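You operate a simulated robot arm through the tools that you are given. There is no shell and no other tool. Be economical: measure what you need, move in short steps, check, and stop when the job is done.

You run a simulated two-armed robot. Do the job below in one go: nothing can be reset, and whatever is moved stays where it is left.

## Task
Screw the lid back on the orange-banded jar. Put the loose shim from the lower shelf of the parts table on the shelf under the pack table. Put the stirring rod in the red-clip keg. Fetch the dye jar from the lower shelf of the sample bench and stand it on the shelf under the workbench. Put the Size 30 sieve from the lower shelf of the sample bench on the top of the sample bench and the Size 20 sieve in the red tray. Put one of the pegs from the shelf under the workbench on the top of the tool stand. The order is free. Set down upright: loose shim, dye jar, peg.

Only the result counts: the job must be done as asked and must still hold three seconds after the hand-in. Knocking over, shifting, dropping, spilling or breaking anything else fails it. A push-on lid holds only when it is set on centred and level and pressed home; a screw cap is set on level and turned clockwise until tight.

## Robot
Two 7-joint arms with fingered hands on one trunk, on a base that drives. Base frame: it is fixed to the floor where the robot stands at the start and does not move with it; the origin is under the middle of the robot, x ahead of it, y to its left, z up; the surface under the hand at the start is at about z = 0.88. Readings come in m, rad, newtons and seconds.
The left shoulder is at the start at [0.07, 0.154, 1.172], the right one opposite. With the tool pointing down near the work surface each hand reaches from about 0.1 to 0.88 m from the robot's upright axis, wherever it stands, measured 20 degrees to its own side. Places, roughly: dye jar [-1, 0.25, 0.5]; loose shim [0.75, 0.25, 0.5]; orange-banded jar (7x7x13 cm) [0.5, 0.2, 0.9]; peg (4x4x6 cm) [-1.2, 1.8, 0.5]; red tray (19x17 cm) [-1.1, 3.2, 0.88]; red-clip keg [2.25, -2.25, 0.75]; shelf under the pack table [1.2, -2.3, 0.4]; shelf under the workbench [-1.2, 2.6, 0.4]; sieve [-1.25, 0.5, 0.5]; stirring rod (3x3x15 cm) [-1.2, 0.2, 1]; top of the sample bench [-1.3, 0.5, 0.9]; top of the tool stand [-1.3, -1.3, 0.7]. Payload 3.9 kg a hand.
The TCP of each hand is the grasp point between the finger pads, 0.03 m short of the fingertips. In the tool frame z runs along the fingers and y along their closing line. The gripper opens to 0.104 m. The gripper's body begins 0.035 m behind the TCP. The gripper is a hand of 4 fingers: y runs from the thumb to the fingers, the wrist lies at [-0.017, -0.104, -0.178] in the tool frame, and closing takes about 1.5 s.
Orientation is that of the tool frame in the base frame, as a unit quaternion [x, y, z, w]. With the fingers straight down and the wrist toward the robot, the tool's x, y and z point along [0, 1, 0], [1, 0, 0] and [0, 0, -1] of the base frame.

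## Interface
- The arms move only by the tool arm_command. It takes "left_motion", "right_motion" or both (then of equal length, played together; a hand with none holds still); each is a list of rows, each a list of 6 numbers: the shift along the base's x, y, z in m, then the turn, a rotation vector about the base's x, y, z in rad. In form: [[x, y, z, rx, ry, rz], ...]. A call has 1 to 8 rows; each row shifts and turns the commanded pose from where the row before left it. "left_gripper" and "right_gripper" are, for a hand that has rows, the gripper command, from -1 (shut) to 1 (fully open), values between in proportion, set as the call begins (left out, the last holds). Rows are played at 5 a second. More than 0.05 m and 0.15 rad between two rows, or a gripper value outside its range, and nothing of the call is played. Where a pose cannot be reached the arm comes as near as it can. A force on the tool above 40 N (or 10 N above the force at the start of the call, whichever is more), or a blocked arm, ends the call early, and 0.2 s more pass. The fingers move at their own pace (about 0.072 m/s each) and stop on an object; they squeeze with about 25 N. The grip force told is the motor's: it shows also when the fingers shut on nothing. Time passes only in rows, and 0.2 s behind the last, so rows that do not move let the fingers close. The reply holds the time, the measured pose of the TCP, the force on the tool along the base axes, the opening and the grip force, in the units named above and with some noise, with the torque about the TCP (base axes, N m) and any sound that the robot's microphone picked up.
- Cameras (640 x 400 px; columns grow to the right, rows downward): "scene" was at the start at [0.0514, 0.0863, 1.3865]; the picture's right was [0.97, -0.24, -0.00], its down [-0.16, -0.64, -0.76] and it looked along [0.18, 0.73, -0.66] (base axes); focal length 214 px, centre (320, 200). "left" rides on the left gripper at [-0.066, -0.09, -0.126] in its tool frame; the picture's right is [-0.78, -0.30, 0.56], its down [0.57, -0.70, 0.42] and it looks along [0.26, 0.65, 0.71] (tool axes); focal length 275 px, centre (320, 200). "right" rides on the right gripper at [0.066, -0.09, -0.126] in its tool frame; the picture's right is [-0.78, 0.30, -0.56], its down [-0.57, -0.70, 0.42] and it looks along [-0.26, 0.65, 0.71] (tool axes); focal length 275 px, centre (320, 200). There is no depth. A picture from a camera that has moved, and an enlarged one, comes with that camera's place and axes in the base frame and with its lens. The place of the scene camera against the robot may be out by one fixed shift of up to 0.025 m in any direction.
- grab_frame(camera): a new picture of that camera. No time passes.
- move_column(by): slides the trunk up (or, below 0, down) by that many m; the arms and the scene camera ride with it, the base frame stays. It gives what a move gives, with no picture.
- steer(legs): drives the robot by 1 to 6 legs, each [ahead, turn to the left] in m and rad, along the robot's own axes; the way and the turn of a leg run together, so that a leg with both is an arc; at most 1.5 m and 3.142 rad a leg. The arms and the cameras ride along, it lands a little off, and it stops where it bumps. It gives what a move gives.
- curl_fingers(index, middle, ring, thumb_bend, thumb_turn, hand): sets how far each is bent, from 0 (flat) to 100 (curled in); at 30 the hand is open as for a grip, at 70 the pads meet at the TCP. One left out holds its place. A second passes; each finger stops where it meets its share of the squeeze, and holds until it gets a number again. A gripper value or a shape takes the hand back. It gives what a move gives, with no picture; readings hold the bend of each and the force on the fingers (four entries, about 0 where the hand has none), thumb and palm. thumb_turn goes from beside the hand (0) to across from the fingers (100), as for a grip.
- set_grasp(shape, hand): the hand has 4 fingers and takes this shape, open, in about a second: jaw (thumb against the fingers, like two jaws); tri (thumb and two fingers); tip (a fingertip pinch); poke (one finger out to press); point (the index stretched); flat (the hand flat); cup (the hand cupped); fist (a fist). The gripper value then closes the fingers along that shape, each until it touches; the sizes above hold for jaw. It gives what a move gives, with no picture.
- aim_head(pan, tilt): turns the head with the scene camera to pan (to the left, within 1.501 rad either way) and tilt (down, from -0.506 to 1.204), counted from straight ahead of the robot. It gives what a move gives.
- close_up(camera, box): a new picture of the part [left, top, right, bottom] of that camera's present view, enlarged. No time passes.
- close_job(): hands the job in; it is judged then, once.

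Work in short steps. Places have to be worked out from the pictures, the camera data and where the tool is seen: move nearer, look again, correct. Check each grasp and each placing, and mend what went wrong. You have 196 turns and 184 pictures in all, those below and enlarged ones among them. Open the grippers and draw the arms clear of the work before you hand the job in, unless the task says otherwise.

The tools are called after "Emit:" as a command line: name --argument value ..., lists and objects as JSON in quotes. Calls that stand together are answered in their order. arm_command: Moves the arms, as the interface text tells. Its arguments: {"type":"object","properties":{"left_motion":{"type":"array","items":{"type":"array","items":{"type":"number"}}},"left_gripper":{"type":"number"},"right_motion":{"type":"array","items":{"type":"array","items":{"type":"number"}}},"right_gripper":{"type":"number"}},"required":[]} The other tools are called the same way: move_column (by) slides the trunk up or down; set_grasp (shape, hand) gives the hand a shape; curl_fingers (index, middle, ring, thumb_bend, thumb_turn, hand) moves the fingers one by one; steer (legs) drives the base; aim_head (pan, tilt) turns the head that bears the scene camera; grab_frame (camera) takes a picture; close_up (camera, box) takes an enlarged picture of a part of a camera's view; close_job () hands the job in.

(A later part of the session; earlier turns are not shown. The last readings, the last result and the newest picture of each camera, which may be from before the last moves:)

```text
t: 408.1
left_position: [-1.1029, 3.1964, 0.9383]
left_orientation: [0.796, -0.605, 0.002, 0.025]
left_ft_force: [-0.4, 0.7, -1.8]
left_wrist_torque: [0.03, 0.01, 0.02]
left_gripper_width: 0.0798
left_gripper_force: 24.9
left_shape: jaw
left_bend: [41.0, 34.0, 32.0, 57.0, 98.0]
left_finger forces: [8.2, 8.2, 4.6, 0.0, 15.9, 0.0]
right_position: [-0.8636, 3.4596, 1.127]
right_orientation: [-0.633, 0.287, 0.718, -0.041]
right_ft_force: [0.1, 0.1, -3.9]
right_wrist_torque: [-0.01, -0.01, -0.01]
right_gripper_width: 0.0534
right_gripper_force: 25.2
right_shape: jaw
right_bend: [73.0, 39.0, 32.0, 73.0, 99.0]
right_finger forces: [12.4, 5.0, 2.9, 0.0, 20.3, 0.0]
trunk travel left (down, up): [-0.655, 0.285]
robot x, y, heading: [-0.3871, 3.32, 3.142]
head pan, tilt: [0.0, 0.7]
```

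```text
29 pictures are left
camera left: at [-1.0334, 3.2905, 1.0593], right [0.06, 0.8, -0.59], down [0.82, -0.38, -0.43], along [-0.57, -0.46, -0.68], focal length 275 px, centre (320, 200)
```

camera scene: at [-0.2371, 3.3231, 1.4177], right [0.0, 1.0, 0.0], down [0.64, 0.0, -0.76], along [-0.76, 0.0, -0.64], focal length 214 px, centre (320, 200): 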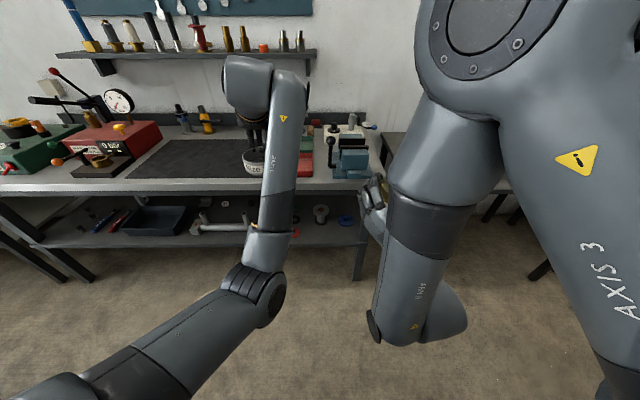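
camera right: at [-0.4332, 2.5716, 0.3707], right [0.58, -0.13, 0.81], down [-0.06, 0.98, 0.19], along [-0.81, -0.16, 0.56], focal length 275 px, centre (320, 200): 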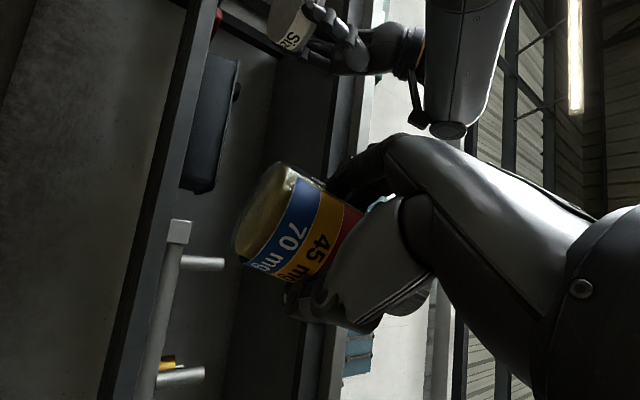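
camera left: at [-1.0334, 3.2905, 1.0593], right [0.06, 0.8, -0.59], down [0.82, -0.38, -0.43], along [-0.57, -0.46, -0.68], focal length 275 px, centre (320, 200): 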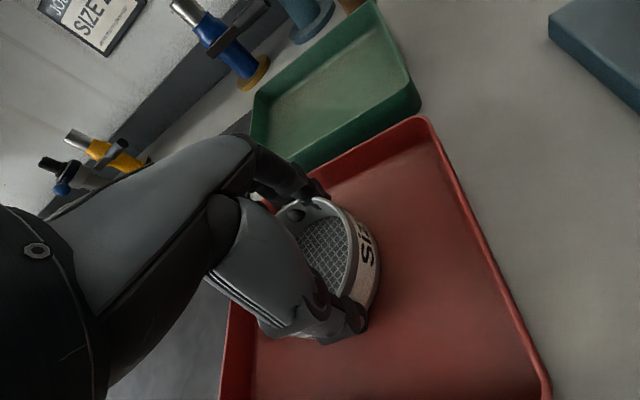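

Shift 12 mm toward tray centre and lower to contact.

Emit:
arm_command --left_motion '[[0.003, 0.012, 0, 0, 0, 0], [0, 0, -0.005, 0, 0, 0], [0, 0, -0.004, 0, 0, 0], [0, 0, -0.004, 0, 0, 0], [0, 0, -0.003, 0, 0, 0]]'

```text
t: 409.3
left_position: [-1.1011, 3.2101, 0.9263]
left_orientation: [0.796, -0.605, -0.001, 0.027]
left_ft_force: [-2.0, 0.8, 12.2]
left_wrist_torque: [-0.03, -0.22, -0.04]
left_gripper_width: 0.0796
left_gripper_force: 24.8
left_shape: jaw
left_bend: [41.0, 34.0, 32.0, 57.0, 98.0]
left_finger forces: [10.7, 9.2, 5.2, 0.1, 17.3, 0.0]
right_position: [-0.8633, 3.4607, 1.1265]
right_orientation: [-0.633, 0.288, 0.717, -0.042]
right_ft_force: [0.3, -0.3, -3.2]
right_wrist_torque: [0.04, -0.04, -0.02]
right_gripper_width: 0.0532
right_gripper_force: 24.9
right_shape: jaw
right_bend: [73.0, 39.0, 32.0, 73.0, 99.0]
right_finger forces: [12.4, 5.1, 2.9, 0.0, 20.5, 0.1]
trunk travel left (down, up): [-0.655, 0.285]
robot x, y, heading: [-0.3888, 3.3217, 3.139]
head pan, tilt: [0.0, 0.7]
```

Contact. Release, rise and verify.

Emit:
arm_command --left_motion '[[0, 0, 0.001, 0, 0, 0], [0, 0, 0, 0, 0, 0], [0, 0, 0, 0, 0, 0], [0, 0, 0, 0, 0, 0], [0, 0, 0, 0, 0, 0]]' --left_gripper 1

Emit:
arm_command --left_motion '[[0, 0, 0.03, 0, 0, 0], [0, 0, 0.04, 0, 0, 0], [0, 0, 0.045, 0, 0, 0], [0, 0, 0.045, 0, 0, 0], [0, 0, 0.045, 0, 0, 0], [0.02, 0, 0.02, 0, 0, 0]]'

Emit:
grab_frame --camera "left"

```text
t: 410.5
left_position: [-1.1006, 3.2088, 0.9246]
left_orientation: [0.796, -0.605, 0.002, 0.025]
left_ft_force: [-0.3, -0.3, -0.3]
left_wrist_torque: [0.02, -0.01, 0.01]
left_gripper_width: 0.1038
left_gripper_force: 0.1
left_shape: jaw
left_bend: [30.0, 30.0, 30.0, 30.0, 97.0]
left_finger forces: [0.0, 0.0, 0.0, 0.0, 0.0, 0.0]
right_position: [-0.8635, 3.4595, 1.1259]
right_orientation: [-0.634, 0.287, 0.717, -0.041]
right_ft_force: [0.6, -0.5, -2.7]
right_wrist_torque: [0.0, -0.01, 0.01]
right_gripper_width: 0.0534
right_gripper_force: 25.0
right_shape: jaw
right_bend: [73.0, 39.0, 32.0, 73.0, 99.0]
right_finger forces: [12.4, 5.0, 2.8, 0.0, 20.5, 0.0]
trunk travel left (down, up): [-0.655, 0.285]
robot x, y, heading: [-0.3828, 3.3174, 3.141]
head pan, tilt: [0.0, 0.7]
```

```text
t: 411.9
left_position: [-1.0798, 3.2099, 1.1496]
left_orientation: [0.795, -0.606, 0.002, 0.024]
left_ft_force: [0.3, -0.2, 0.2]
left_wrist_torque: [0.01, 0.04, -0.04]
left_gripper_width: 0.1038
left_gripper_force: 0.1
left_shape: jaw
left_bend: [30.0, 30.0, 30.0, 30.0, 97.0]
left_finger forces: [0.0, 0.1, 0.2, 0.0, 0.0, 0.1]
right_position: [-0.8636, 3.4597, 1.1267]
right_orientation: [-0.633, 0.288, 0.717, -0.042]
right_ft_force: [0.3, 0.4, -2.7]
right_wrist_torque: [0.03, 0.0, -0.03]
right_gripper_width: 0.0533
right_gripper_force: 24.7
right_shape: jaw
right_bend: [73.0, 39.0, 32.0, 73.0, 99.0]
right_finger forces: [12.4, 4.9, 2.9, 0.0, 20.4, 0.0]
trunk travel left (down, up): [-0.655, 0.285]
robot x, y, heading: [-0.3815, 3.3217, 3.141]
head pan, tilt: [0.0, 0.7]
```

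```text
28 pictures are left
camera left: at [-1.0091, 3.3027, 1.2695], right [0.06, 0.8, -0.59], down [0.82, -0.38, -0.43], along [-0.57, -0.46, -0.68], focal length 275 px, centre (320, 200)
```

left: 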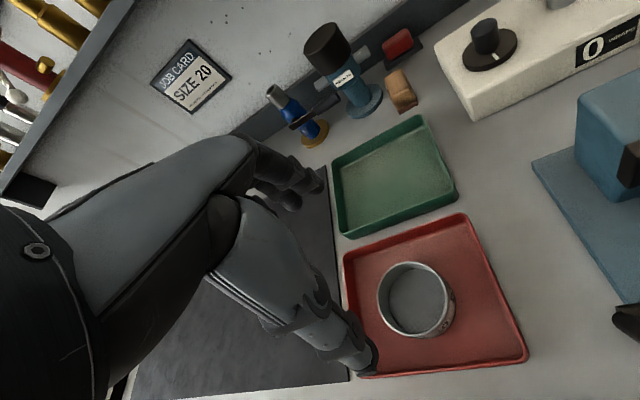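

Sieve is in the red tray. Tuck the left hand to the side, then drive to in front of the workbench shelf gap (y≈1.95).

Emit:
arm_command --left_motion '[[0.03, -0.02, 0.02, 0, 0, 0], [0.03, -0.038, 0, 0, 0, 0], [0.03, -0.038, 0, 0, 0, 0], [0.03, -0.038, 0, 0, 0, 0], [0.03, -0.038, 0, 0, 0, 0], [0.03, -0.038, 0, 0, 0, 0], [0.03, -0.038, 0, 0, 0, 0], [0.03, -0.038, 0, 0, 0, 0]]'

Emit:
steer --legs '[[-0.3, 0], [0, 1.571], [1.37, 0], [0, -1.571]]'

Emit:
move_column --by -0.4

Emit:
move_column --by -0.15

Emit:
aim_head --pan 0 --tilt 0.5

Emit:
grab_frame --camera "scene"

```text
t: 413.7
left_position: [-0.8404, 2.9218, 1.1694]
left_orientation: [0.796, -0.604, 0.002, 0.024]
left_ft_force: [-0.6, 0.1, -0.4]
left_wrist_torque: [0.0, 0.0, 0.01]
left_gripper_width: 0.1038
left_gripper_force: 0.1
left_shape: jaw
left_bend: [30.0, 30.0, 30.0, 30.0, 97.0]
left_finger forces: [0.1, 0.0, 0.1, 0.0, 0.1, 0.1]
right_position: [-0.8635, 3.4582, 1.1268]
right_orientation: [-0.634, 0.287, 0.717, -0.042]
right_ft_force: [-0.8, 0.6, -3.1]
right_wrist_torque: [0.04, 0.0, -0.03]
right_gripper_width: 0.0535
right_gripper_force: 24.9
right_shape: jaw
right_bend: [73.0, 39.0, 32.0, 73.0, 99.0]
right_finger forces: [12.3, 4.9, 2.9, 0.1, 20.3, 0.1]
trunk travel left (down, up): [-0.655, 0.285]
robot x, y, heading: [-0.3847, 3.3192, 3.141]
head pan, tilt: [0.0, 0.7]
```

```text
t: 429.9
left_position: [-0.5273, 1.5458, 1.1697]
left_orientation: [0.799, -0.601, 0.002, 0.024]
left_ft_force: [1.3, -0.5, -0.3]
left_wrist_torque: [0.01, -0.02, 0.0]
left_gripper_width: 0.1039
left_gripper_force: 0.0
left_shape: jaw
left_bend: [30.0, 30.0, 30.0, 30.0, 97.0]
left_finger forces: [0.1, 0.1, 0.0, 0.0, 0.1, 0.0]
right_position: [-0.5538, 2.0821, 1.126]
right_orientation: [-0.635, 0.284, 0.717, -0.045]
right_ft_force: [0.0, -1.0, -3.2]
right_wrist_torque: [-0.03, -0.02, 0.01]
right_gripper_width: 0.0532
right_gripper_force: 25.1
right_shape: jaw
right_bend: [73.0, 39.0, 33.0, 73.0, 99.0]
right_finger forces: [12.2, 4.8, 2.8, 0.1, 20.0, 0.1]
trunk travel left (down, up): [-0.655, 0.285]
robot x, y, heading: [-0.0747, 1.946, -3.136]
head pan, tilt: [0.0, 0.7]
```

```text
t: 433.7
left_position: [-0.5263, 1.546, 0.7695]
left_orientation: [0.799, -0.601, 0.003, 0.025]
left_ft_force: [0.1, 0.8, -0.4]
left_wrist_torque: [0.0, 0.0, 0.0]
left_gripper_width: 0.1035
left_gripper_force: 0.1
left_shape: jaw
left_bend: [30.0, 30.0, 30.0, 30.0, 97.0]
left_finger forces: [0.0, 0.1, 0.0, 0.0, 0.1, 0.0]
right_position: [-0.5537, 2.0823, 0.7264]
right_orientation: [-0.635, 0.284, 0.717, -0.045]
right_ft_force: [0.4, 0.0, -3.4]
right_wrist_torque: [-0.02, -0.05, 0.03]
right_gripper_width: 0.0533
right_gripper_force: 25.0
right_shape: jaw
right_bend: [73.0, 39.0, 33.0, 73.0, 99.0]
right_finger forces: [12.2, 4.9, 2.9, 0.0, 20.0, 0.1]
trunk travel left (down, up): [-0.255, 0.685]
robot x, y, heading: [-0.0759, 1.949, -3.129]
head pan, tilt: [0.0, 0.7]
```

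```text
t: 435.4
left_position: [-0.5269, 1.5467, 0.6199]
left_orientation: [0.799, -0.601, 0.002, 0.024]
left_ft_force: [0.9, -0.2, 0.6]
left_wrist_torque: [0.03, -0.02, 0.02]
left_gripper_width: 0.104
left_gripper_force: 0.1
left_shape: jaw
left_bend: [30.0, 30.0, 30.0, 30.0, 97.0]
left_finger forces: [0.0, 0.0, 0.0, 0.0, 0.0, 0.0]
right_position: [-0.5529, 2.0822, 0.5753]
right_orientation: [-0.634, 0.285, 0.717, -0.044]
right_ft_force: [0.0, -0.4, -3.1]
right_wrist_torque: [-0.01, -0.02, -0.01]
right_gripper_width: 0.0528
right_gripper_force: 25.0
right_shape: jaw
right_bend: [73.0, 39.0, 33.0, 73.0, 99.0]
right_finger forces: [12.2, 4.8, 2.9, 0.0, 20.0, 0.0]
trunk travel left (down, up): [-0.105, 0.835]
robot x, y, heading: [-0.0753, 1.9478, -3.13]
head pan, tilt: [0.0, 0.7]
```

```text
t: 436.2
left_position: [-0.5259, 1.5454, 0.6198]
left_orientation: [0.798, -0.602, 0.002, 0.025]
left_ft_force: [-0.3, -1.3, -0.6]
left_wrist_torque: [-0.03, 0.01, 0.03]
left_gripper_width: 0.1038
left_gripper_force: 0.0
left_shape: jaw
left_bend: [30.0, 30.0, 30.0, 30.0, 97.0]
left_finger forces: [0.0, 0.2, 0.0, 0.0, 0.1, 0.0]
right_position: [-0.5535, 2.0821, 0.575]
right_orientation: [-0.635, 0.284, 0.717, -0.046]
right_ft_force: [-0.5, -0.2, -3.9]
right_wrist_torque: [0.01, -0.05, 0.01]
right_gripper_width: 0.053
right_gripper_force: 25.3
right_shape: jaw
right_bend: [73.0, 39.0, 33.0, 73.0, 99.0]
right_finger forces: [12.2, 4.8, 2.9, 0.1, 20.0, 0.0]
trunk travel left (down, up): [-0.105, 0.835]
robot x, y, heading: [-0.0753, 1.9442, -3.136]
head pan, tilt: [0.0, 0.499]
```

```text
27 pictures are left
camera scene: at [-0.235, 1.9486, 0.8854], right [-0.01, 1.0, 0.0], down [0.48, 0.0, -0.88], along [-0.88, -0.01, -0.48], focal length 214 px, centre (320, 200)
```

scene: 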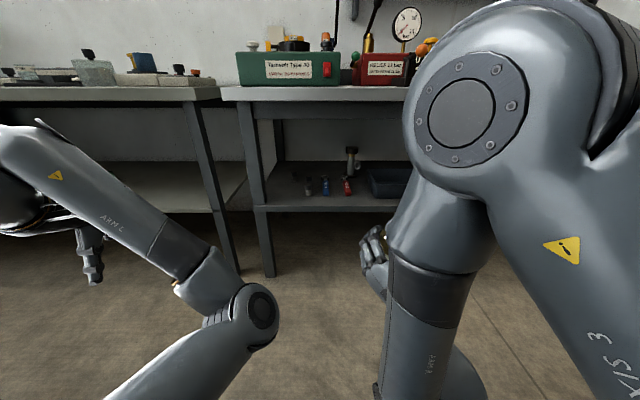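

Front strip of the shelf around y≈2.12 is free. Drive ahead 0.33 m and extend the jar over the shelf.

Emit:
steer --legs '[[0.33, 0]]'

Emit:
arm_command --right_motion '[[-0.04, 0.01, 0, 0, 0, 0], [-0.04, 0.01, 0, 0, 0, 0], [-0.04, 0.01, -0.01, 0, 0, 0], [-0.04, 0.01, -0.01, 0, 0, 0], [-0.018, 0, -0.01, 0, 0, 0]]'

Emit:
grab_frame --camera "right"

Emit:
close_up --camera "scene" --box '[240, 120, 440, 300]'

```text
t: 438.4
left_position: [-0.8566, 1.5429, 0.6192]
left_orientation: [0.799, -0.601, 0.002, 0.024]
left_ft_force: [-0.1, 0.2, 0.0]
left_wrist_torque: [-0.01, -0.01, 0.0]
left_gripper_width: 0.1036
left_gripper_force: 0.0
left_shape: jaw
left_bend: [30.0, 30.0, 30.0, 30.0, 97.0]
left_finger forces: [0.0, 0.1, 0.0, 0.1, 0.1, 0.0]
right_position: [-0.8839, 2.0795, 0.5761]
right_orientation: [-0.635, 0.284, 0.717, -0.045]
right_ft_force: [0.4, -0.8, -2.7]
right_wrist_torque: [0.01, -0.06, 0.01]
right_gripper_width: 0.053
right_gripper_force: 24.7
right_shape: jaw
right_bend: [73.0, 39.0, 33.0, 73.0, 99.0]
right_finger forces: [12.1, 4.7, 2.9, 0.0, 20.0, 0.0]
trunk travel left (down, up): [-0.105, 0.835]
robot x, y, heading: [-0.4064, 1.9465, -3.137]
head pan, tilt: [0.0, 0.499]
```

```text
t: 439.6
left_position: [-0.8562, 1.5436, 0.6195]
left_orientation: [0.799, -0.601, 0.002, 0.023]
left_ft_force: [-0.5, 0.8, -1.0]
left_wrist_torque: [0.01, 0.02, 0.01]
left_gripper_width: 0.1037
left_gripper_force: 0.2
left_shape: jaw
left_bend: [30.0, 30.0, 30.0, 30.0, 97.0]
left_finger forces: [0.0, 0.1, 0.1, 0.0, 0.0, 0.1]
right_position: [-1.004, 2.015, 0.5654]
right_orientation: [-0.625, 0.309, 0.715, -0.051]
right_ft_force: [-1.2, -0.5, -2.6]
right_wrist_torque: [-0.01, -0.01, -0.02]
right_gripper_width: 0.0528
right_gripper_force: 24.9
right_shape: jaw
right_bend: [73.0, 39.0, 33.0, 73.0, 99.0]
right_finger forces: [12.2, 4.6, 2.9, 0.0, 20.0, 0.0]
right hand out of reach, approached as far as the arm can: row 1, 2, 3, 4, 5
trunk travel left (down, up): [-0.105, 0.835]
robot x, y, heading: [-0.4095, 1.9411, -3.135]
head pan, tilt: [0.0, 0.499]
```

```text
26 pictures are left
camera right: at [-0.8725, 2.0107, 0.4597], right [0.59, -0.09, 0.8], down [-0.05, 0.99, 0.15], along [-0.81, -0.13, 0.58], focal length 275 px, centre (320, 200)
```

right: 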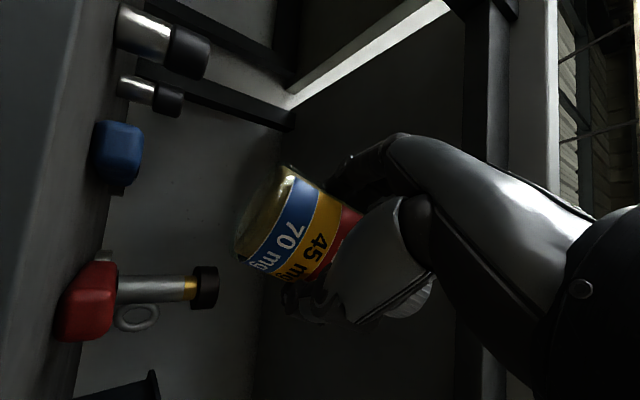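

```text
2.22 times, centred on (340, 210) of scene
camera zoom: at [-0.5657, 1.9462, 0.8854], right [-0.01, 1.0, 0.0], down [0.48, 0.0, -0.88], along [-0.88, -0.01, -0.48], focal length 477 px, centre (276, 178)
```

zoom: 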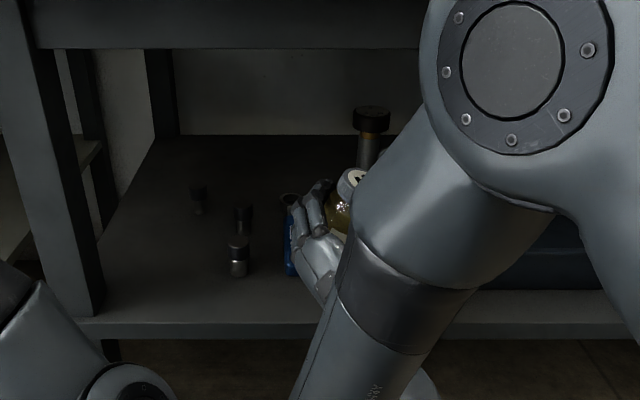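

Reach limit with this hand pose; restore the arm pose, tuck the left further, and drive closer instead.

Emit:
arm_command --right_motion '[[0.03, 0.018, 0, 0, 0, 0], [0.03, 0.018, 0.003, 0, 0, 0], [0.03, 0.018, 0.003, 0, 0, 0], [0.03, 0.014, 0.003, 0, 0, 0]]' --left_motion '[[0.03, -0.025, 0, 0, 0, 0], [0.03, -0.025, 0, 0, 0, 0], [0.03, -0.025, 0, 0, 0, 0], [0.03, -0.025, 0, 0, 0, 0]]'

Emit:
steer --legs '[[0.14, 0]]'

Emit:
grab_frame --camera "right"

```text
t: 440.8
left_position: [-0.7349, 1.4416, 0.6206]
left_orientation: [0.799, -0.601, 0.003, 0.024]
left_ft_force: [-0.1, -0.7, -0.3]
left_wrist_torque: [-0.01, 0.03, 0.02]
left_gripper_width: 0.1038
left_gripper_force: 0.0
left_shape: jaw
left_bend: [30.0, 30.0, 30.0, 30.0, 97.0]
left_finger forces: [0.0, 0.1, 0.1, 0.0, 0.1, 0.1]
right_position: [-0.8818, 2.1094, 0.553]
right_orientation: [-0.627, 0.363, 0.689, -0.03]
right_ft_force: [-0.8, 0.5, -3.0]
right_wrist_torque: [0.0, -0.05, -0.01]
right_gripper_width: 0.0524
right_gripper_force: 25.2
right_shape: jaw
right_bend: [73.0, 39.0, 33.0, 73.0, 99.0]
right_finger forces: [12.6, 4.8, 3.0, 0.0, 20.8, 0.0]
trunk travel left (down, up): [-0.105, 0.835]
robot x, y, heading: [-0.4064, 1.943, -3.134]
head pan, tilt: [0.0, 0.499]
stopped in row 4 (right hand): the arm was blocked; the commanded pose is now the measured one
```

```text
t: 442.1
left_position: [-0.8753, 1.4417, 0.6191]
left_orientation: [0.799, -0.601, 0.002, 0.023]
left_ft_force: [0.2, 0.1, -0.4]
left_wrist_torque: [-0.01, 0.0, 0.01]
left_gripper_width: 0.1037
left_gripper_force: 0.2
left_shape: jaw
left_bend: [30.0, 30.0, 30.0, 30.0, 97.0]
left_finger forces: [0.0, 0.0, 0.1, 0.0, 0.0, 0.0]
right_position: [-1.0217, 2.1081, 0.5546]
right_orientation: [-0.626, 0.364, 0.689, -0.031]
right_ft_force: [0.4, 0.0, -2.6]
right_wrist_torque: [-0.01, -0.03, 0.0]
right_gripper_width: 0.0524
right_gripper_force: 24.7
right_shape: jaw
right_bend: [73.0, 39.0, 33.0, 73.0, 99.0]
right_finger forces: [12.0, 4.4, 2.7, 0.1, 20.1, 0.0]
trunk travel left (down, up): [-0.105, 0.835]
robot x, y, heading: [-0.5468, 1.9375, -3.134]
head pan, tilt: [0.0, 0.499]
```

```text
24 pictures are left
camera right: at [-0.8879, 2.0841, 0.4561], right [0.54, -0.09, 0.84], down [0.03, 1.0, 0.08], along [-0.84, -0.02, 0.54], focal length 275 px, centre (320, 200)
```

right: 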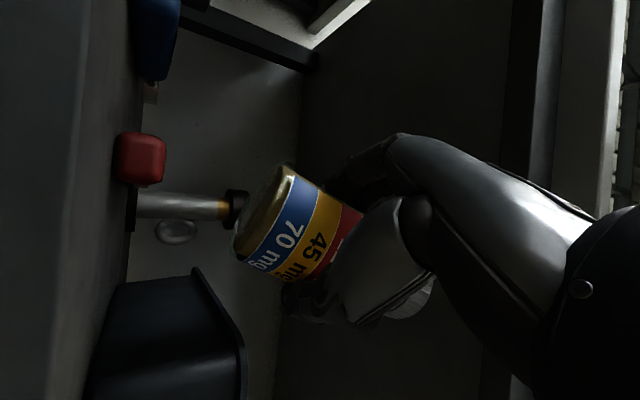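

Correct the 6° tilt, drive 4 cm further, and begin lowering.

Emit:
steer --legs '[[0.04, 0]]'

Emit:
arm_command --right_motion '[[0, 0, -0.01, 0.05, 0, 0], [0, 0, -0.015, 0.05, 0, 0], [0, 0, -0.015, 0, 0, 0], [0, 0, -0.015, 0, 0, 0]]'

Emit:
grab_frame --camera "right"

```text
t: 443.0
left_position: [-0.9044, 1.4389, 0.62]
left_orientation: [0.8, -0.6, -0.001, 0.025]
left_ft_force: [-0.2, -0.7, 0.7]
left_wrist_torque: [0.0, 0.04, -0.01]
left_gripper_width: 0.104
left_gripper_force: 0.0
left_shape: jaw
left_bend: [30.0, 30.0, 30.0, 30.0, 97.0]
left_finger forces: [0.1, 0.1, 0.0, 0.0, 0.1, 0.0]
right_position: [-1.0544, 2.1032, 0.5626]
right_orientation: [-0.623, 0.364, 0.691, -0.03]
right_ft_force: [-0.2, 0.1, -3.0]
right_wrist_torque: [0.01, -0.03, 0.01]
right_gripper_width: 0.0526
right_gripper_force: 25.1
right_shape: jaw
right_bend: [73.0, 39.0, 33.0, 73.0, 99.0]
right_finger forces: [11.9, 4.5, 2.8, 0.0, 20.3, 0.0]
trunk travel left (down, up): [-0.105, 0.835]
robot x, y, heading: [-0.5765, 1.9433, -3.115]
head pan, tilt: [0.0, 0.499]
```

```text
t: 443.8
left_position: [-0.907, 1.4444, 0.62]
left_orientation: [0.797, -0.603, 0.006, 0.022]
left_ft_force: [0.5, -1.2, 0.1]
left_wrist_torque: [-0.01, -0.01, -0.01]
left_gripper_width: 0.1041
left_gripper_force: 0.1
left_shape: jaw
left_bend: [30.0, 30.0, 30.0, 30.0, 97.0]
left_finger forces: [0.0, 0.0, 0.1, 0.1, 0.0, 0.1]
right_position: [-1.0642, 2.113, 0.5445]
right_orientation: [-0.596, 0.412, 0.689, -0.007]
right_ft_force: [-0.1, 0.0, -2.9]
right_wrist_torque: [0.03, -0.05, 0.02]
right_gripper_width: 0.0521
right_gripper_force: 24.9
right_shape: jaw
right_bend: [73.0, 39.0, 33.0, 73.0, 99.0]
right_finger forces: [12.2, 4.5, 2.9, 0.0, 20.7, 0.0]
right hand out of reach, approached as far as the arm can: row 1, 2, 3, 4
trunk travel left (down, up): [-0.105, 0.835]
robot x, y, heading: [-0.5839, 1.9412, -3.12]
head pan, tilt: [0.0, 0.499]
stopped in row 4 (right hand): the arm was blocked; the commanded pose is now the measured one
```

```text
23 pictures are left
camera right: at [-0.9349, 2.0701, 0.4445], right [0.54, -0.12, 0.83], down [0.15, 0.99, 0.04], along [-0.83, 0.1, 0.55], focal length 275 px, centre (320, 200)
```

right: 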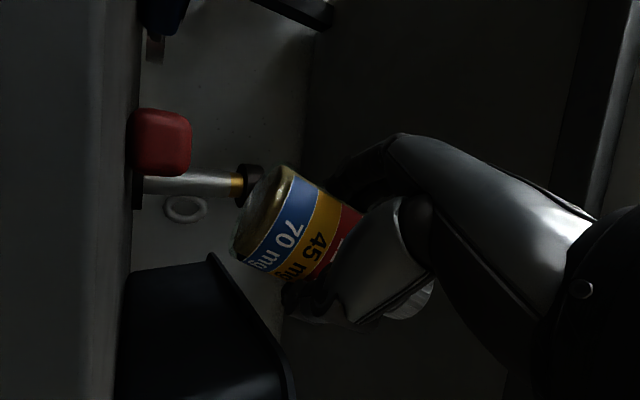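

I relax the yaw (fingers more to the right) to gain range and correct the jar's tilt.

Emit:
arm_command --right_motion '[[0, 0, 0.003, 0, 0, -0.12], [0, 0, 0.003, 0, 0, -0.12], [0, 0, 0, 0.04, -0.02, -0.08], [0, 0, 0, 0.05, -0.02, 0], [0, 0, 0, 0.05, -0.02, 0]]'

```text
t: 445.0
left_position: [-0.9066, 1.4435, 0.6202]
left_orientation: [0.797, -0.603, 0.005, 0.022]
left_ft_force: [0.6, -0.9, 0.0]
left_wrist_torque: [0.02, -0.04, -0.04]
left_gripper_width: 0.1041
left_gripper_force: 0.1
left_shape: jaw
left_bend: [30.0, 30.0, 30.0, 30.0, 97.0]
left_finger forces: [0.1, 0.0, 0.0, 0.0, 0.0, 0.0]
right_position: [-1.0524, 2.1504, 0.509]
right_orientation: [-0.546, 0.519, 0.629, 0.193]
right_ft_force: [0.3, -1.2, -3.5]
right_wrist_torque: [-0.03, -0.02, -0.01]
right_gripper_width: 0.0522
right_gripper_force: 25.1
right_shape: jaw
right_bend: [73.0, 39.0, 33.0, 73.0, 99.0]
right_finger forces: [12.4, 4.2, 2.8, 0.0, 19.6, 0.1]
trunk travel left (down, up): [-0.105, 0.835]
robot x, y, heading: [-0.5814, 1.9425, -3.117]
head pan, tilt: [0.0, 0.499]
stopped in row 5 (right hand): the arm was blocked; the commanded pose is now the measured one
```

Tilt is ~8°, small enough for the jar to settle upright. It hovers over the free front strip; lower with the trunk in small steps while watching the force.

Emit:
move_column --by -0.02

Emit:
move_column --by -0.008

Emit:
close_up --camera "scene" --box '[280, 150, 480, 300]'

Emit:
grab_frame --camera "right"

```text
t: 445.7
left_position: [-0.9061, 1.4423, 0.5976]
left_orientation: [0.798, -0.603, 0.004, 0.022]
left_ft_force: [-0.1, 0.4, 0.1]
left_wrist_torque: [0.0, 0.01, 0.0]
left_gripper_width: 0.104
left_gripper_force: 0.1
left_shape: jaw
left_bend: [30.0, 30.0, 30.0, 30.0, 97.0]
left_finger forces: [0.0, 0.1, 0.0, 0.0, 0.0, 0.0]
right_position: [-1.054, 2.1514, 0.4946]
right_orientation: [-0.542, 0.517, 0.634, 0.193]
right_ft_force: [-7.1, -2.9, 21.8]
right_wrist_torque: [0.27, 0.46, 0.11]
right_gripper_width: 0.0529
right_gripper_force: 24.8
right_shape: jaw
right_bend: [73.0, 36.0, 30.0, 74.0, 100.0]
right_finger forces: [16.4, 7.9, 4.1, 0.0, 17.0, 0.1]
trunk travel left (down, up): [-0.085, 0.855]
robot x, y, heading: [-0.5841, 1.9425, -3.115]
head pan, tilt: [0.0, 0.499]
```

```text
t: 446.2
left_position: [-0.9082, 1.4442, 0.5899]
left_orientation: [0.798, -0.602, 0.003, 0.022]
left_ft_force: [-0.2, 1.1, 2.7]
left_wrist_torque: [-0.02, 0.01, 0.01]
left_gripper_width: 0.1042
left_gripper_force: 0.1
left_shape: jaw
left_bend: [30.0, 30.0, 30.0, 30.0, 97.0]
left_finger forces: [0.0, 0.0, 0.1, 0.0, 0.1, 0.0]
right_position: [-1.0559, 2.1506, 0.4898]
right_orientation: [-0.536, 0.518, 0.639, 0.189]
right_ft_force: [-2.8, -2.7, 24.1]
right_wrist_torque: [0.29, 0.23, 0.1]
right_gripper_width: 0.0537
right_gripper_force: 25.0
right_shape: jaw
right_bend: [73.0, 35.0, 30.0, 75.0, 100.0]
right_finger forces: [14.9, 8.7, 4.2, 0.0, 18.6, 0.1]
trunk travel left (down, up): [-0.077, 0.863]
robot x, y, heading: [-0.581, 1.9427, -3.113]
head pan, tilt: [0.0, 0.499]
stopped: the force on the tool passed its limit at 41 N (the readings are from after the stop); the commanded pose is now the measured one
```

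```text
2.67 times, centred on (380, 225) of scene
camera zoom: at [-0.7361, 1.9429, 0.8585], right [-0.03, 1.0, 0.0], down [0.47, 0.01, -0.88], along [-0.88, -0.02, -0.47], focal length 572 px, centre (160, 133)
```

zoom: 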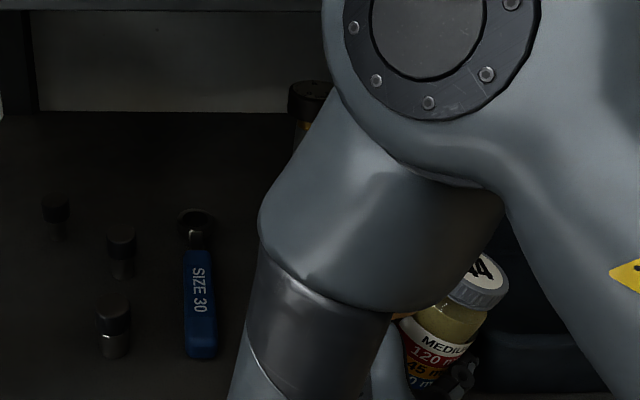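

```text
21 pictures are left
camera right: at [-0.9451, 2.0566, 0.4032], right [0.31, -0.35, 0.88], down [0.55, 0.82, 0.14], along [-0.77, 0.45, 0.45], focal length 275 px, centre (320, 200)
```

right: 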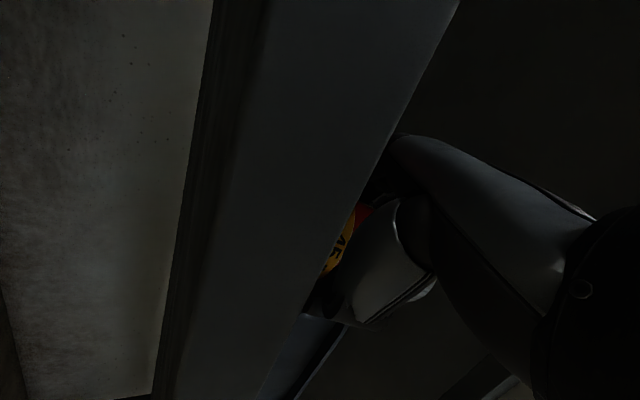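

The jar's base edge touches the shelf (force consistent). I release gradually so it settles upright.

Emit:
arm_command --right_motion '[[0, 0, 0.001, 0, 0, 0], [0, 0, 0, 0, 0, 0], [0, 0, 0, 0, 0, 0]]' --right_gripper 0.25

Emit:
close_up --camera "scene" --box '[340, 180, 480, 290]'

```text
t: 447.1
left_position: [-0.9091, 1.4441, 0.5897]
left_orientation: [0.798, -0.603, 0.005, 0.021]
left_ft_force: [-0.1, -0.4, 0.5]
left_wrist_torque: [-0.01, 0.01, 0.03]
left_gripper_width: 0.1038
left_gripper_force: 0.1
left_shape: jaw
left_bend: [30.0, 30.0, 30.0, 30.0, 97.0]
left_finger forces: [0.0, 0.0, 0.1, 0.0, 0.1, 0.0]
right_position: [-1.0539, 2.1532, 0.4857]
right_orientation: [-0.538, 0.525, 0.63, 0.195]
right_ft_force: [-0.3, -0.7, -0.3]
right_wrist_torque: [0.01, -0.02, 0.0]
right_gripper_width: 0.0646
right_gripper_force: 0.1
right_shape: jaw
right_bend: [73.0, 40.0, 36.0, 62.0, 99.0]
right_finger forces: [0.0, 0.1, 0.3, 0.0, 0.1, 0.1]
trunk travel left (down, up): [-0.077, 0.863]
robot x, y, heading: [-0.5835, 1.9425, -3.114]
head pan, tilt: [0.0, 0.499]
```

```text
3.64 times, centred on (410, 235) of scene
camera zoom: at [-0.7363, 1.9434, 0.8584], right [-0.03, 1.0, 0.0], down [0.47, 0.01, -0.88], along [-0.88, -0.02, -0.47], focal length 780 px, centre (-7, 73)
```

zoom: 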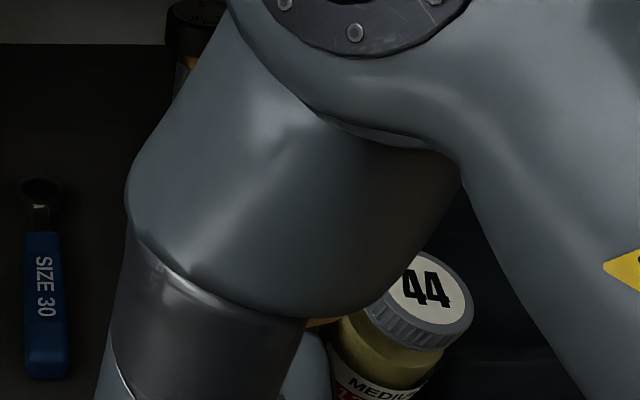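

The jar settled nearly upright. Open fully and look.

Emit:
arm_command --right_motion '[[0, 0, 0, 0, 0, 0], [0, 0, 0, 0, 0, 0], [0, 0, 0, 0, 0, 0], [0, 0, 0, 0, 0, 0]]' --right_gripper 1

Emit:
grab_frame --camera "right"

```text
t: 448.1
left_position: [-0.9081, 1.4432, 0.5898]
left_orientation: [0.797, -0.603, 0.005, 0.021]
left_ft_force: [0.2, -0.7, -0.1]
left_wrist_torque: [-0.01, 0.03, -0.01]
left_gripper_width: 0.104
left_gripper_force: 0.1
left_shape: jaw
left_bend: [30.0, 30.0, 30.0, 30.0, 97.0]
left_finger forces: [0.0, 0.1, 0.0, 0.0, 0.0, 0.1]
right_position: [-1.0544, 2.1527, 0.4856]
right_orientation: [-0.538, 0.525, 0.631, 0.193]
right_ft_force: [-1.0, -0.7, -0.1]
right_wrist_torque: [0.06, -0.03, 0.01]
right_gripper_width: 0.1034
right_gripper_force: 0.0
right_shape: jaw
right_bend: [30.0, 30.0, 30.0, 30.0, 97.0]
right_finger forces: [0.0, 0.0, 0.5, 0.0, 0.1, 0.0]
trunk travel left (down, up): [-0.077, 0.863]
robot x, y, heading: [-0.5817, 1.9452, -3.116]
head pan, tilt: [0.0, 0.499]
```

```text
19 pictures are left
camera right: at [-0.944, 2.0573, 0.4031], right [0.3, -0.35, 0.89], down [0.56, 0.82, 0.13], along [-0.77, 0.46, 0.44], focal length 275 px, centre (320, 200)
```

right: 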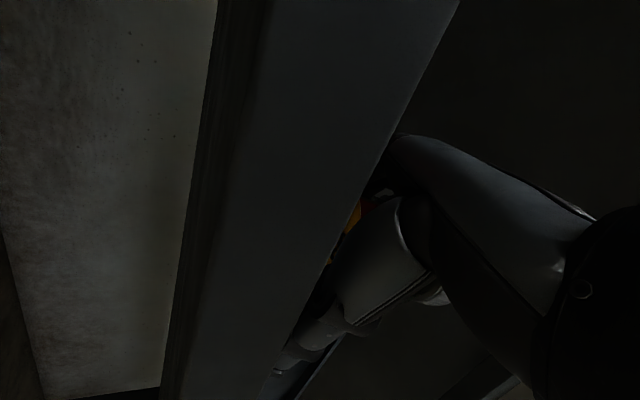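

Withdraw straight back along the fingers' direction.

Emit:
arm_command --right_motion '[[0.005, -0.0087, 0.001, 0, 0, 0], [0.01, -0.017, 0.002, 0, 0, 0], [0.012, -0.021, 0.003, 0, 0, 0], [0.012, -0.021, 0.003, 0, 0, 0], [0.015, -0.026, 0.003, 0, 0, 0], [0.015, -0.026, 0.003, 0, 0, 0]]'

Emit:
close_up --camera "scene" --box '[300, 130, 480, 290]'

```text
t: 449.0
left_position: [-0.908, 1.4435, 0.5893]
left_orientation: [0.798, -0.603, 0.006, 0.021]
left_ft_force: [-0.6, -0.2, 0.1]
left_wrist_torque: [0.0, 0.01, 0.02]
left_gripper_width: 0.104
left_gripper_force: 0.2
left_shape: jaw
left_bend: [30.0, 30.0, 30.0, 30.0, 97.0]
left_finger forces: [0.0, 0.0, 0.0, 0.1, 0.0, 0.1]
right_position: [-1.0038, 2.1267, 0.4424]
right_orientation: [-0.559, 0.557, 0.561, 0.249]
right_ft_force: [0.0, -1.6, 0.5]
right_wrist_torque: [0.03, -0.04, 0.03]
right_gripper_width: 0.1037
right_gripper_force: 0.0
right_shape: jaw
right_bend: [30.0, 30.0, 29.0, 30.0, 97.0]
right_finger forces: [0.1, 0.0, 0.5, 0.0, 0.1, 0.1]
trunk travel left (down, up): [-0.077, 0.863]
robot x, y, heading: [-0.5823, 1.9453, -3.108]
head pan, tilt: [0.0, 0.499]
stopped in row 4 (right hand): the arm was blocked; the commanded pose is now the measured one
```

```text
2.50 times, centred on (390, 210) of scene
camera zoom: at [-0.7377, 1.9435, 0.8592], right [-0.03, 1.0, 0.0], down [0.47, 0.01, -0.88], along [-0.88, -0.03, -0.47], focal length 536 px, centre (145, 175)
```

zoom: 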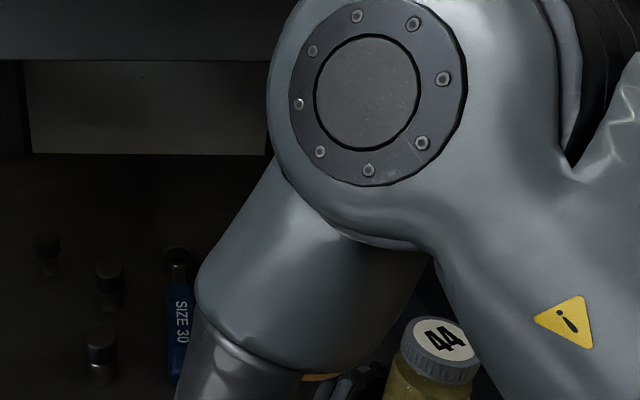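

The arm is at its joint limits, so I use the base: turning left slightly moves the hand away from the jar (−x, −y).

Emit:
steer --legs '[[0, 0.15]]'

Emit:
close_up --camera "scene" --box '[340, 130, 520, 290]'

```text
t: 449.6
left_position: [-0.9082, 1.4431, 0.5885]
left_orientation: [0.797, -0.603, 0.005, 0.02]
left_ft_force: [1.0, 0.3, 0.1]
left_wrist_torque: [0.0, 0.02, 0.0]
left_gripper_width: 0.1041
left_gripper_force: 0.1
left_shape: jaw
left_bend: [30.0, 30.0, 30.0, 30.0, 97.0]
left_finger forces: [0.0, 0.0, 0.0, 0.0, 0.0, 0.1]
right_position: [-1.0034, 2.1266, 0.4417]
right_orientation: [0.56, -0.557, -0.56, -0.249]
right_ft_force: [0.5, -0.1, 2.4]
right_wrist_torque: [0.01, 0.16, 0.02]
right_gripper_width: 0.1038
right_gripper_force: 0.1
right_shape: jaw
right_bend: [30.0, 30.0, 29.0, 30.0, 97.0]
right_finger forces: [2.8, 0.0, 0.5, 0.1, 0.0, 0.1]
trunk travel left (down, up): [-0.077, 0.863]
robot x, y, heading: [-0.5795, 1.9399, -3.106]
head pan, tilt: [0.0, 0.499]
stopped in leg 1: the robot was blocked; the commanded pose is now the measured one
```

```text
2.50 times, centred on (430, 210) of scene
camera zoom: at [-0.7387, 1.943, 0.858], right [-0.03, 1.0, 0.0], down [0.48, 0.01, -0.88], along [-0.88, -0.03, -0.48], focal length 536 px, centre (45, 175)
```

zoom: 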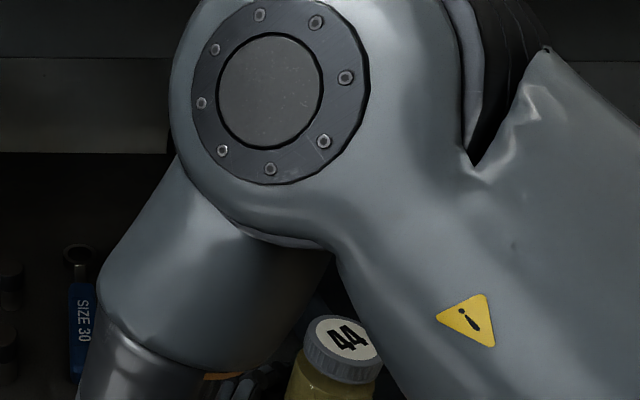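

The hand is rubbing the shelf; raise the trunk 3 cm to free it.

Emit:
move_column --by 0.03

Emit:
steer --legs '[[0, 0.12]]'

Emit:
close_up --camera "scene" --box '[340, 130, 520, 290]'

```text
t: 450.4
left_position: [-0.9093, 1.4425, 0.6182]
left_orientation: [0.797, -0.603, 0.004, 0.019]
left_ft_force: [0.0, 0.1, 0.6]
left_wrist_torque: [-0.02, 0.01, -0.02]
left_gripper_width: 0.1038
left_gripper_force: 0.0
left_shape: jaw
left_bend: [30.0, 30.0, 30.0, 30.0, 97.0]
left_finger forces: [0.1, 0.1, 0.0, 0.0, 0.1, 0.0]
right_position: [-1.0046, 2.1266, 0.4724]
right_orientation: [0.561, -0.557, -0.56, -0.249]
right_ft_force: [0.5, -0.9, -0.8]
right_wrist_torque: [-0.01, -0.02, 0.04]
right_gripper_width: 0.1039
right_gripper_force: 0.0
right_shape: jaw
right_bend: [30.0, 30.0, 30.0, 30.0, 97.0]
right_finger forces: [0.0, 0.1, 0.5, 0.0, 0.1, 0.0]
trunk travel left (down, up): [-0.107, 0.833]
robot x, y, heading: [-0.5821, 1.9421, -3.111]
head pan, tilt: [0.0, 0.499]
```

```text
t: 451.0
left_position: [-0.9086, 1.4429, 0.6189]
left_orientation: [0.798, -0.602, 0.005, 0.021]
left_ft_force: [-0.1, 0.2, -0.7]
left_wrist_torque: [-0.03, 0.02, 0.01]
left_gripper_width: 0.1042
left_gripper_force: 0.1
left_shape: jaw
left_bend: [30.0, 30.0, 30.0, 30.0, 97.0]
left_finger forces: [0.0, 0.1, 0.1, 0.0, 0.0, 0.0]
right_position: [-1.0047, 2.126, 0.4708]
right_orientation: [0.561, -0.556, -0.56, -0.249]
right_ft_force: [0.2, -0.2, 0.3]
right_wrist_torque: [-0.03, -0.03, 0.01]
right_gripper_width: 0.1039
right_gripper_force: 0.1
right_shape: jaw
right_bend: [30.0, 30.0, 30.0, 30.0, 97.0]
right_finger forces: [0.0, 0.0, 0.2, 0.0, 0.0, 0.0]
trunk travel left (down, up): [-0.107, 0.833]
robot x, y, heading: [-0.5771, 1.9427, -3.108]
head pan, tilt: [0.0, 0.499]
stopped in leg 1: the robot was blocked; the commanded pose is now the measured one
```

```text
2.50 times, centred on (430, 210) of scene
camera zoom: at [-0.7391, 1.9425, 0.888], right [-0.03, 1.0, 0.0], down [0.48, 0.02, -0.88], along [-0.88, -0.03, -0.48], focal length 536 px, centre (45, 175)
```

zoom: 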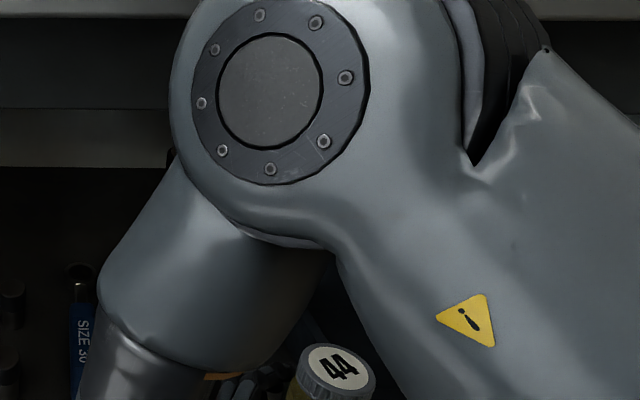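

Robot rotation is blocked by the elbow near the table edge. I instead yaw the hand counter-clockwise with a slight −y move, so the fingers leave the space behind the jar.

Emit:
arm_command --right_motion '[[-0.003, -0.008, 0.003, 0, 0, 0.08], [-0.003, -0.008, 0.003, 0, 0, 0.08], [-0.003, -0.008, 0.003, 0, 0, 0.08], [-0.003, -0.008, 0.003, 0, 0, 0.08]]'

Emit:
grab_frame --camera "scene"

```text
t: 452.1
left_position: [-0.9086, 1.4438, 0.6189]
left_orientation: [0.798, -0.603, 0.005, 0.02]
left_ft_force: [0.3, -0.3, -0.2]
left_wrist_torque: [0.06, 0.01, 0.02]
left_gripper_width: 0.1039
left_gripper_force: 0.1
left_shape: jaw
left_bend: [30.0, 30.0, 30.0, 30.0, 97.0]
left_finger forces: [0.0, 0.0, 0.0, 0.0, 0.1, 0.0]
right_position: [-0.9968, 2.1233, 0.4444]
right_orientation: [0.642, -0.53, -0.517, -0.199]
right_ft_force: [2.0, 0.0, 9.4]
right_wrist_torque: [-0.13, 0.58, -0.02]
right_gripper_width: 0.1039
right_gripper_force: 0.1
right_shape: jaw
right_bend: [29.0, 30.0, 30.0, 30.0, 97.0]
right_finger forces: [9.8, 0.0, 0.1, 0.1, 0.1, 0.1]
trunk travel left (down, up): [-0.107, 0.833]
robot x, y, heading: [-0.578, 1.9423, -3.111]
head pan, tilt: [0.0, 0.499]
stopped in row 4 (right hand): the arm was blocked; the commanded pose is now the measured one
```

```text
15 pictures are left
camera scene: at [-0.7388, 1.9422, 0.8881], right [-0.03, 1.0, 0.0], down [0.48, 0.02, -0.88], along [-0.88, -0.03, -0.48], focal length 214 px, centre (320, 200)
```

scene: 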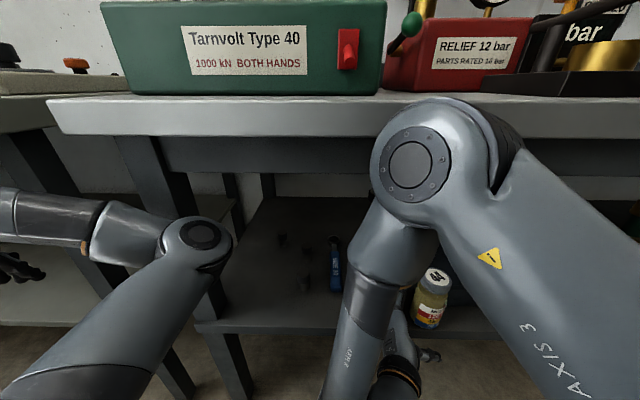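

The jar stands upright on the shelf. Raise 3 cm to lift the fingertips off the shelf, then back in an arc turning left (hand moves −y first).

Emit:
move_column --by 0.03

Emit:
steer --legs '[[-0.03, 0.1], [-0.05, 0.1]]'

Emit:
grab_frame --camera "scene"

```text
t: 452.8
left_position: [-0.9084, 1.4436, 0.6495]
left_orientation: [0.798, -0.602, 0.006, 0.021]
left_ft_force: [-0.1, 0.1, 0.6]
left_wrist_torque: [0.02, 0.02, 0.03]
left_gripper_width: 0.1041
left_gripper_force: 0.0
left_shape: jaw
left_bend: [30.0, 30.0, 30.0, 30.0, 97.0]
left_finger forces: [0.0, 0.0, 0.0, 0.0, 0.1, 0.0]
right_position: [-0.9959, 2.1233, 0.4761]
right_orientation: [0.643, -0.529, -0.517, -0.199]
right_ft_force: [0.3, -0.4, 0.1]
right_wrist_torque: [0.0, -0.01, 0.01]
right_gripper_width: 0.1037
right_gripper_force: 0.1
right_shape: jaw
right_bend: [30.0, 30.0, 30.0, 30.0, 97.0]
right_finger forces: [0.0, 0.1, 0.0, 0.0, 0.1, 0.0]
trunk travel left (down, up): [-0.137, 0.803]
robot x, y, heading: [-0.5797, 1.9443, -3.105]
head pan, tilt: [0.0, 0.499]
```

```text
t: 454.2
left_position: [-0.7252, 1.398, 0.6475]
left_orientation: [0.854, -0.52, 0.007, 0.017]
left_ft_force: [0.9, 0.5, -0.3]
left_wrist_torque: [0.0, -0.03, -0.01]
left_gripper_width: 0.104
left_gripper_force: 0.0
left_shape: jaw
left_bend: [30.0, 30.0, 30.0, 30.0, 97.0]
left_finger forces: [0.0, 0.1, 0.0, 0.0, 0.0, 0.0]
right_position: [-0.9462, 2.048, 0.475]
right_orientation: [0.693, -0.462, -0.533, -0.147]
right_ft_force: [0.5, 0.2, 0.3]
right_wrist_torque: [0.02, -0.01, 0.01]
right_gripper_width: 0.1042
right_gripper_force: 0.1
right_shape: jaw
right_bend: [30.0, 30.0, 30.0, 30.0, 97.0]
right_finger forces: [0.0, 0.0, 0.0, 0.0, 0.0, 0.0]
trunk travel left (down, up): [-0.137, 0.803]
robot x, y, heading: [-0.5017, 1.9553, -2.907]
head pan, tilt: [0.0, 0.499]
```

```text
14 pictures are left
camera scene: at [-0.6575, 1.9254, 0.9178], right [-0.23, 0.97, 0.0], down [0.47, 0.11, -0.88], along [-0.85, -0.2, -0.48], focal length 214 px, centre (320, 200)
```

scene: 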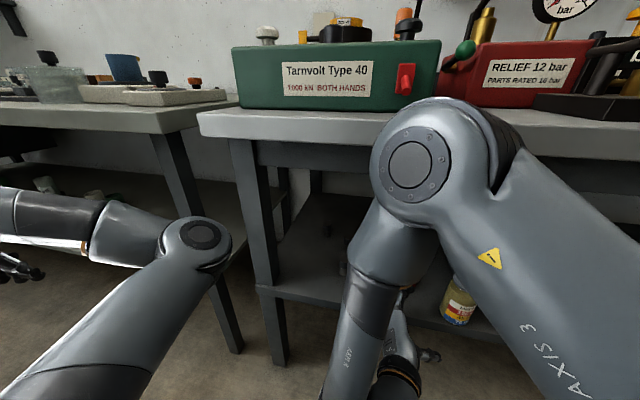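

Hand free; the jar stands. Back away and check how the jar sits.

Emit:
steer --legs '[[-0.25, 0]]'

Emit:
arm_command --right_motion '[[0.01, 0.03, 0.02, 0, 0, 0], [0.01, 0.03, 0.02, 0, 0, 0], [0.02, 0.03, 0.02, 0, 0, 0], [0.02, 0.03, 0.02, 0, 0, 0]]'

Emit:
aim_head --pan -0.3 --tilt 0.5

Emit:
close_up --camera "scene" --box '[220, 130, 420, 270]'

```text
t: 456.1
left_position: [-0.4819, 1.4562, 0.6495]
left_orientation: [0.854, -0.521, 0.009, 0.019]
left_ft_force: [0.1, -0.4, 0.3]
left_wrist_torque: [0.01, -0.01, -0.02]
left_gripper_width: 0.1039
left_gripper_force: 0.1
left_shape: jaw
left_bend: [30.0, 30.0, 30.0, 30.0, 97.0]
left_finger forces: [0.0, 0.0, 0.0, 0.1, 0.0, 0.0]
right_position: [-0.7029, 2.1082, 0.4751]
right_orientation: [0.691, -0.464, -0.533, -0.148]
right_ft_force: [-0.7, 0.3, 0.1]
right_wrist_torque: [-0.01, 0.0, 0.0]
right_gripper_width: 0.1041
right_gripper_force: 0.0
right_shape: jaw
right_bend: [30.0, 30.0, 30.0, 30.0, 97.0]
right_finger forces: [0.1, 0.0, 0.1, 0.1, 0.0, 0.0]
trunk travel left (down, up): [-0.137, 0.803]
robot x, y, heading: [-0.2568, 2.0089, -2.911]
head pan, tilt: [0.0, 0.499]
```

```text
t: 456.8
left_position: [-0.4811, 1.4564, 0.6468]
left_orientation: [0.854, -0.52, 0.007, 0.017]
left_ft_force: [-1.2, 0.1, -0.9]
left_wrist_torque: [-0.01, 0.0, 0.02]
left_gripper_width: 0.1037
left_gripper_force: 0.2
left_shape: jaw
left_bend: [30.0, 30.0, 30.0, 30.0, 97.0]
left_finger forces: [0.0, 0.1, 0.0, 0.1, 0.0, 0.1]
right_position: [-0.5702, 2.1752, 0.404]
right_orientation: [0.707, -0.626, -0.237, -0.23]
right_ft_force: [0.8, -0.1, 0.6]
right_wrist_torque: [-0.01, 0.0, -0.02]
right_gripper_width: 0.1038
right_gripper_force: 0.1
right_shape: jaw
right_bend: [30.0, 30.0, 30.0, 30.0, 97.0]
right_finger forces: [0.1, 0.0, 0.0, 0.0, 0.0, 0.0]
right hand out of reach, approached as far as the arm can: row 3
trunk travel left (down, up): [-0.137, 0.803]
robot x, y, heading: [-0.2535, 2.0147, -2.909]
head pan, tilt: [0.0, 0.499]
stopped in row 3 (right hand): the arm was blocked; the commanded pose is now the measured one
```

```text
t: 457.6
left_position: [-0.4834, 1.4564, 0.6473]
left_orientation: [0.853, -0.521, 0.008, 0.018]
left_ft_force: [-0.3, 0.4, 0.8]
left_wrist_torque: [0.02, 0.0, -0.01]
left_gripper_width: 0.1039
left_gripper_force: 0.1
left_shape: jaw
left_bend: [30.0, 30.0, 30.0, 30.0, 97.0]
left_finger forces: [0.0, 0.0, 0.1, 0.1, 0.1, 0.0]
right_position: [-0.5702, 2.175, 0.4055]
right_orientation: [0.707, -0.625, -0.237, -0.231]
right_ft_force: [0.1, 0.3, 0.1]
right_wrist_torque: [0.0, 0.0, 0.02]
right_gripper_width: 0.1038
right_gripper_force: 0.0
right_shape: jaw
right_bend: [30.0, 30.0, 30.0, 30.0, 97.0]
right_finger forces: [0.0, 0.0, 0.0, 0.1, 0.0, 0.0]
trunk travel left (down, up): [-0.137, 0.803]
robot x, y, heading: [-0.2578, 2.0102, -2.91]
head pan, tilt: [-0.3, 0.499]
```

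```text
2.86 times, centred on (320, 200) of scene
camera zoom: at [-0.416, 2.0102, 0.9177], right [0.07, 1.0, 0.0], down [0.48, -0.03, -0.88], along [-0.88, 0.06, -0.48], focal length 613 px, centre (320, 200)
```

zoom: 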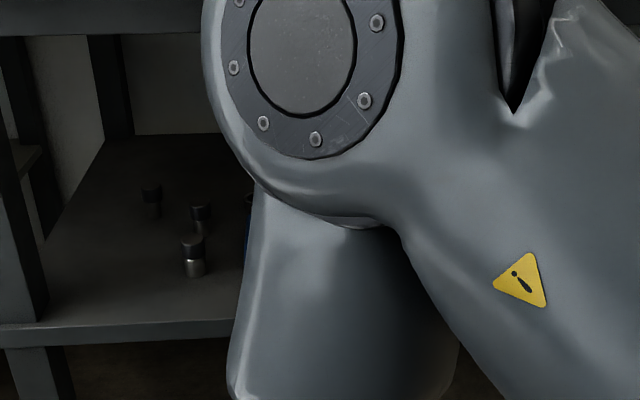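

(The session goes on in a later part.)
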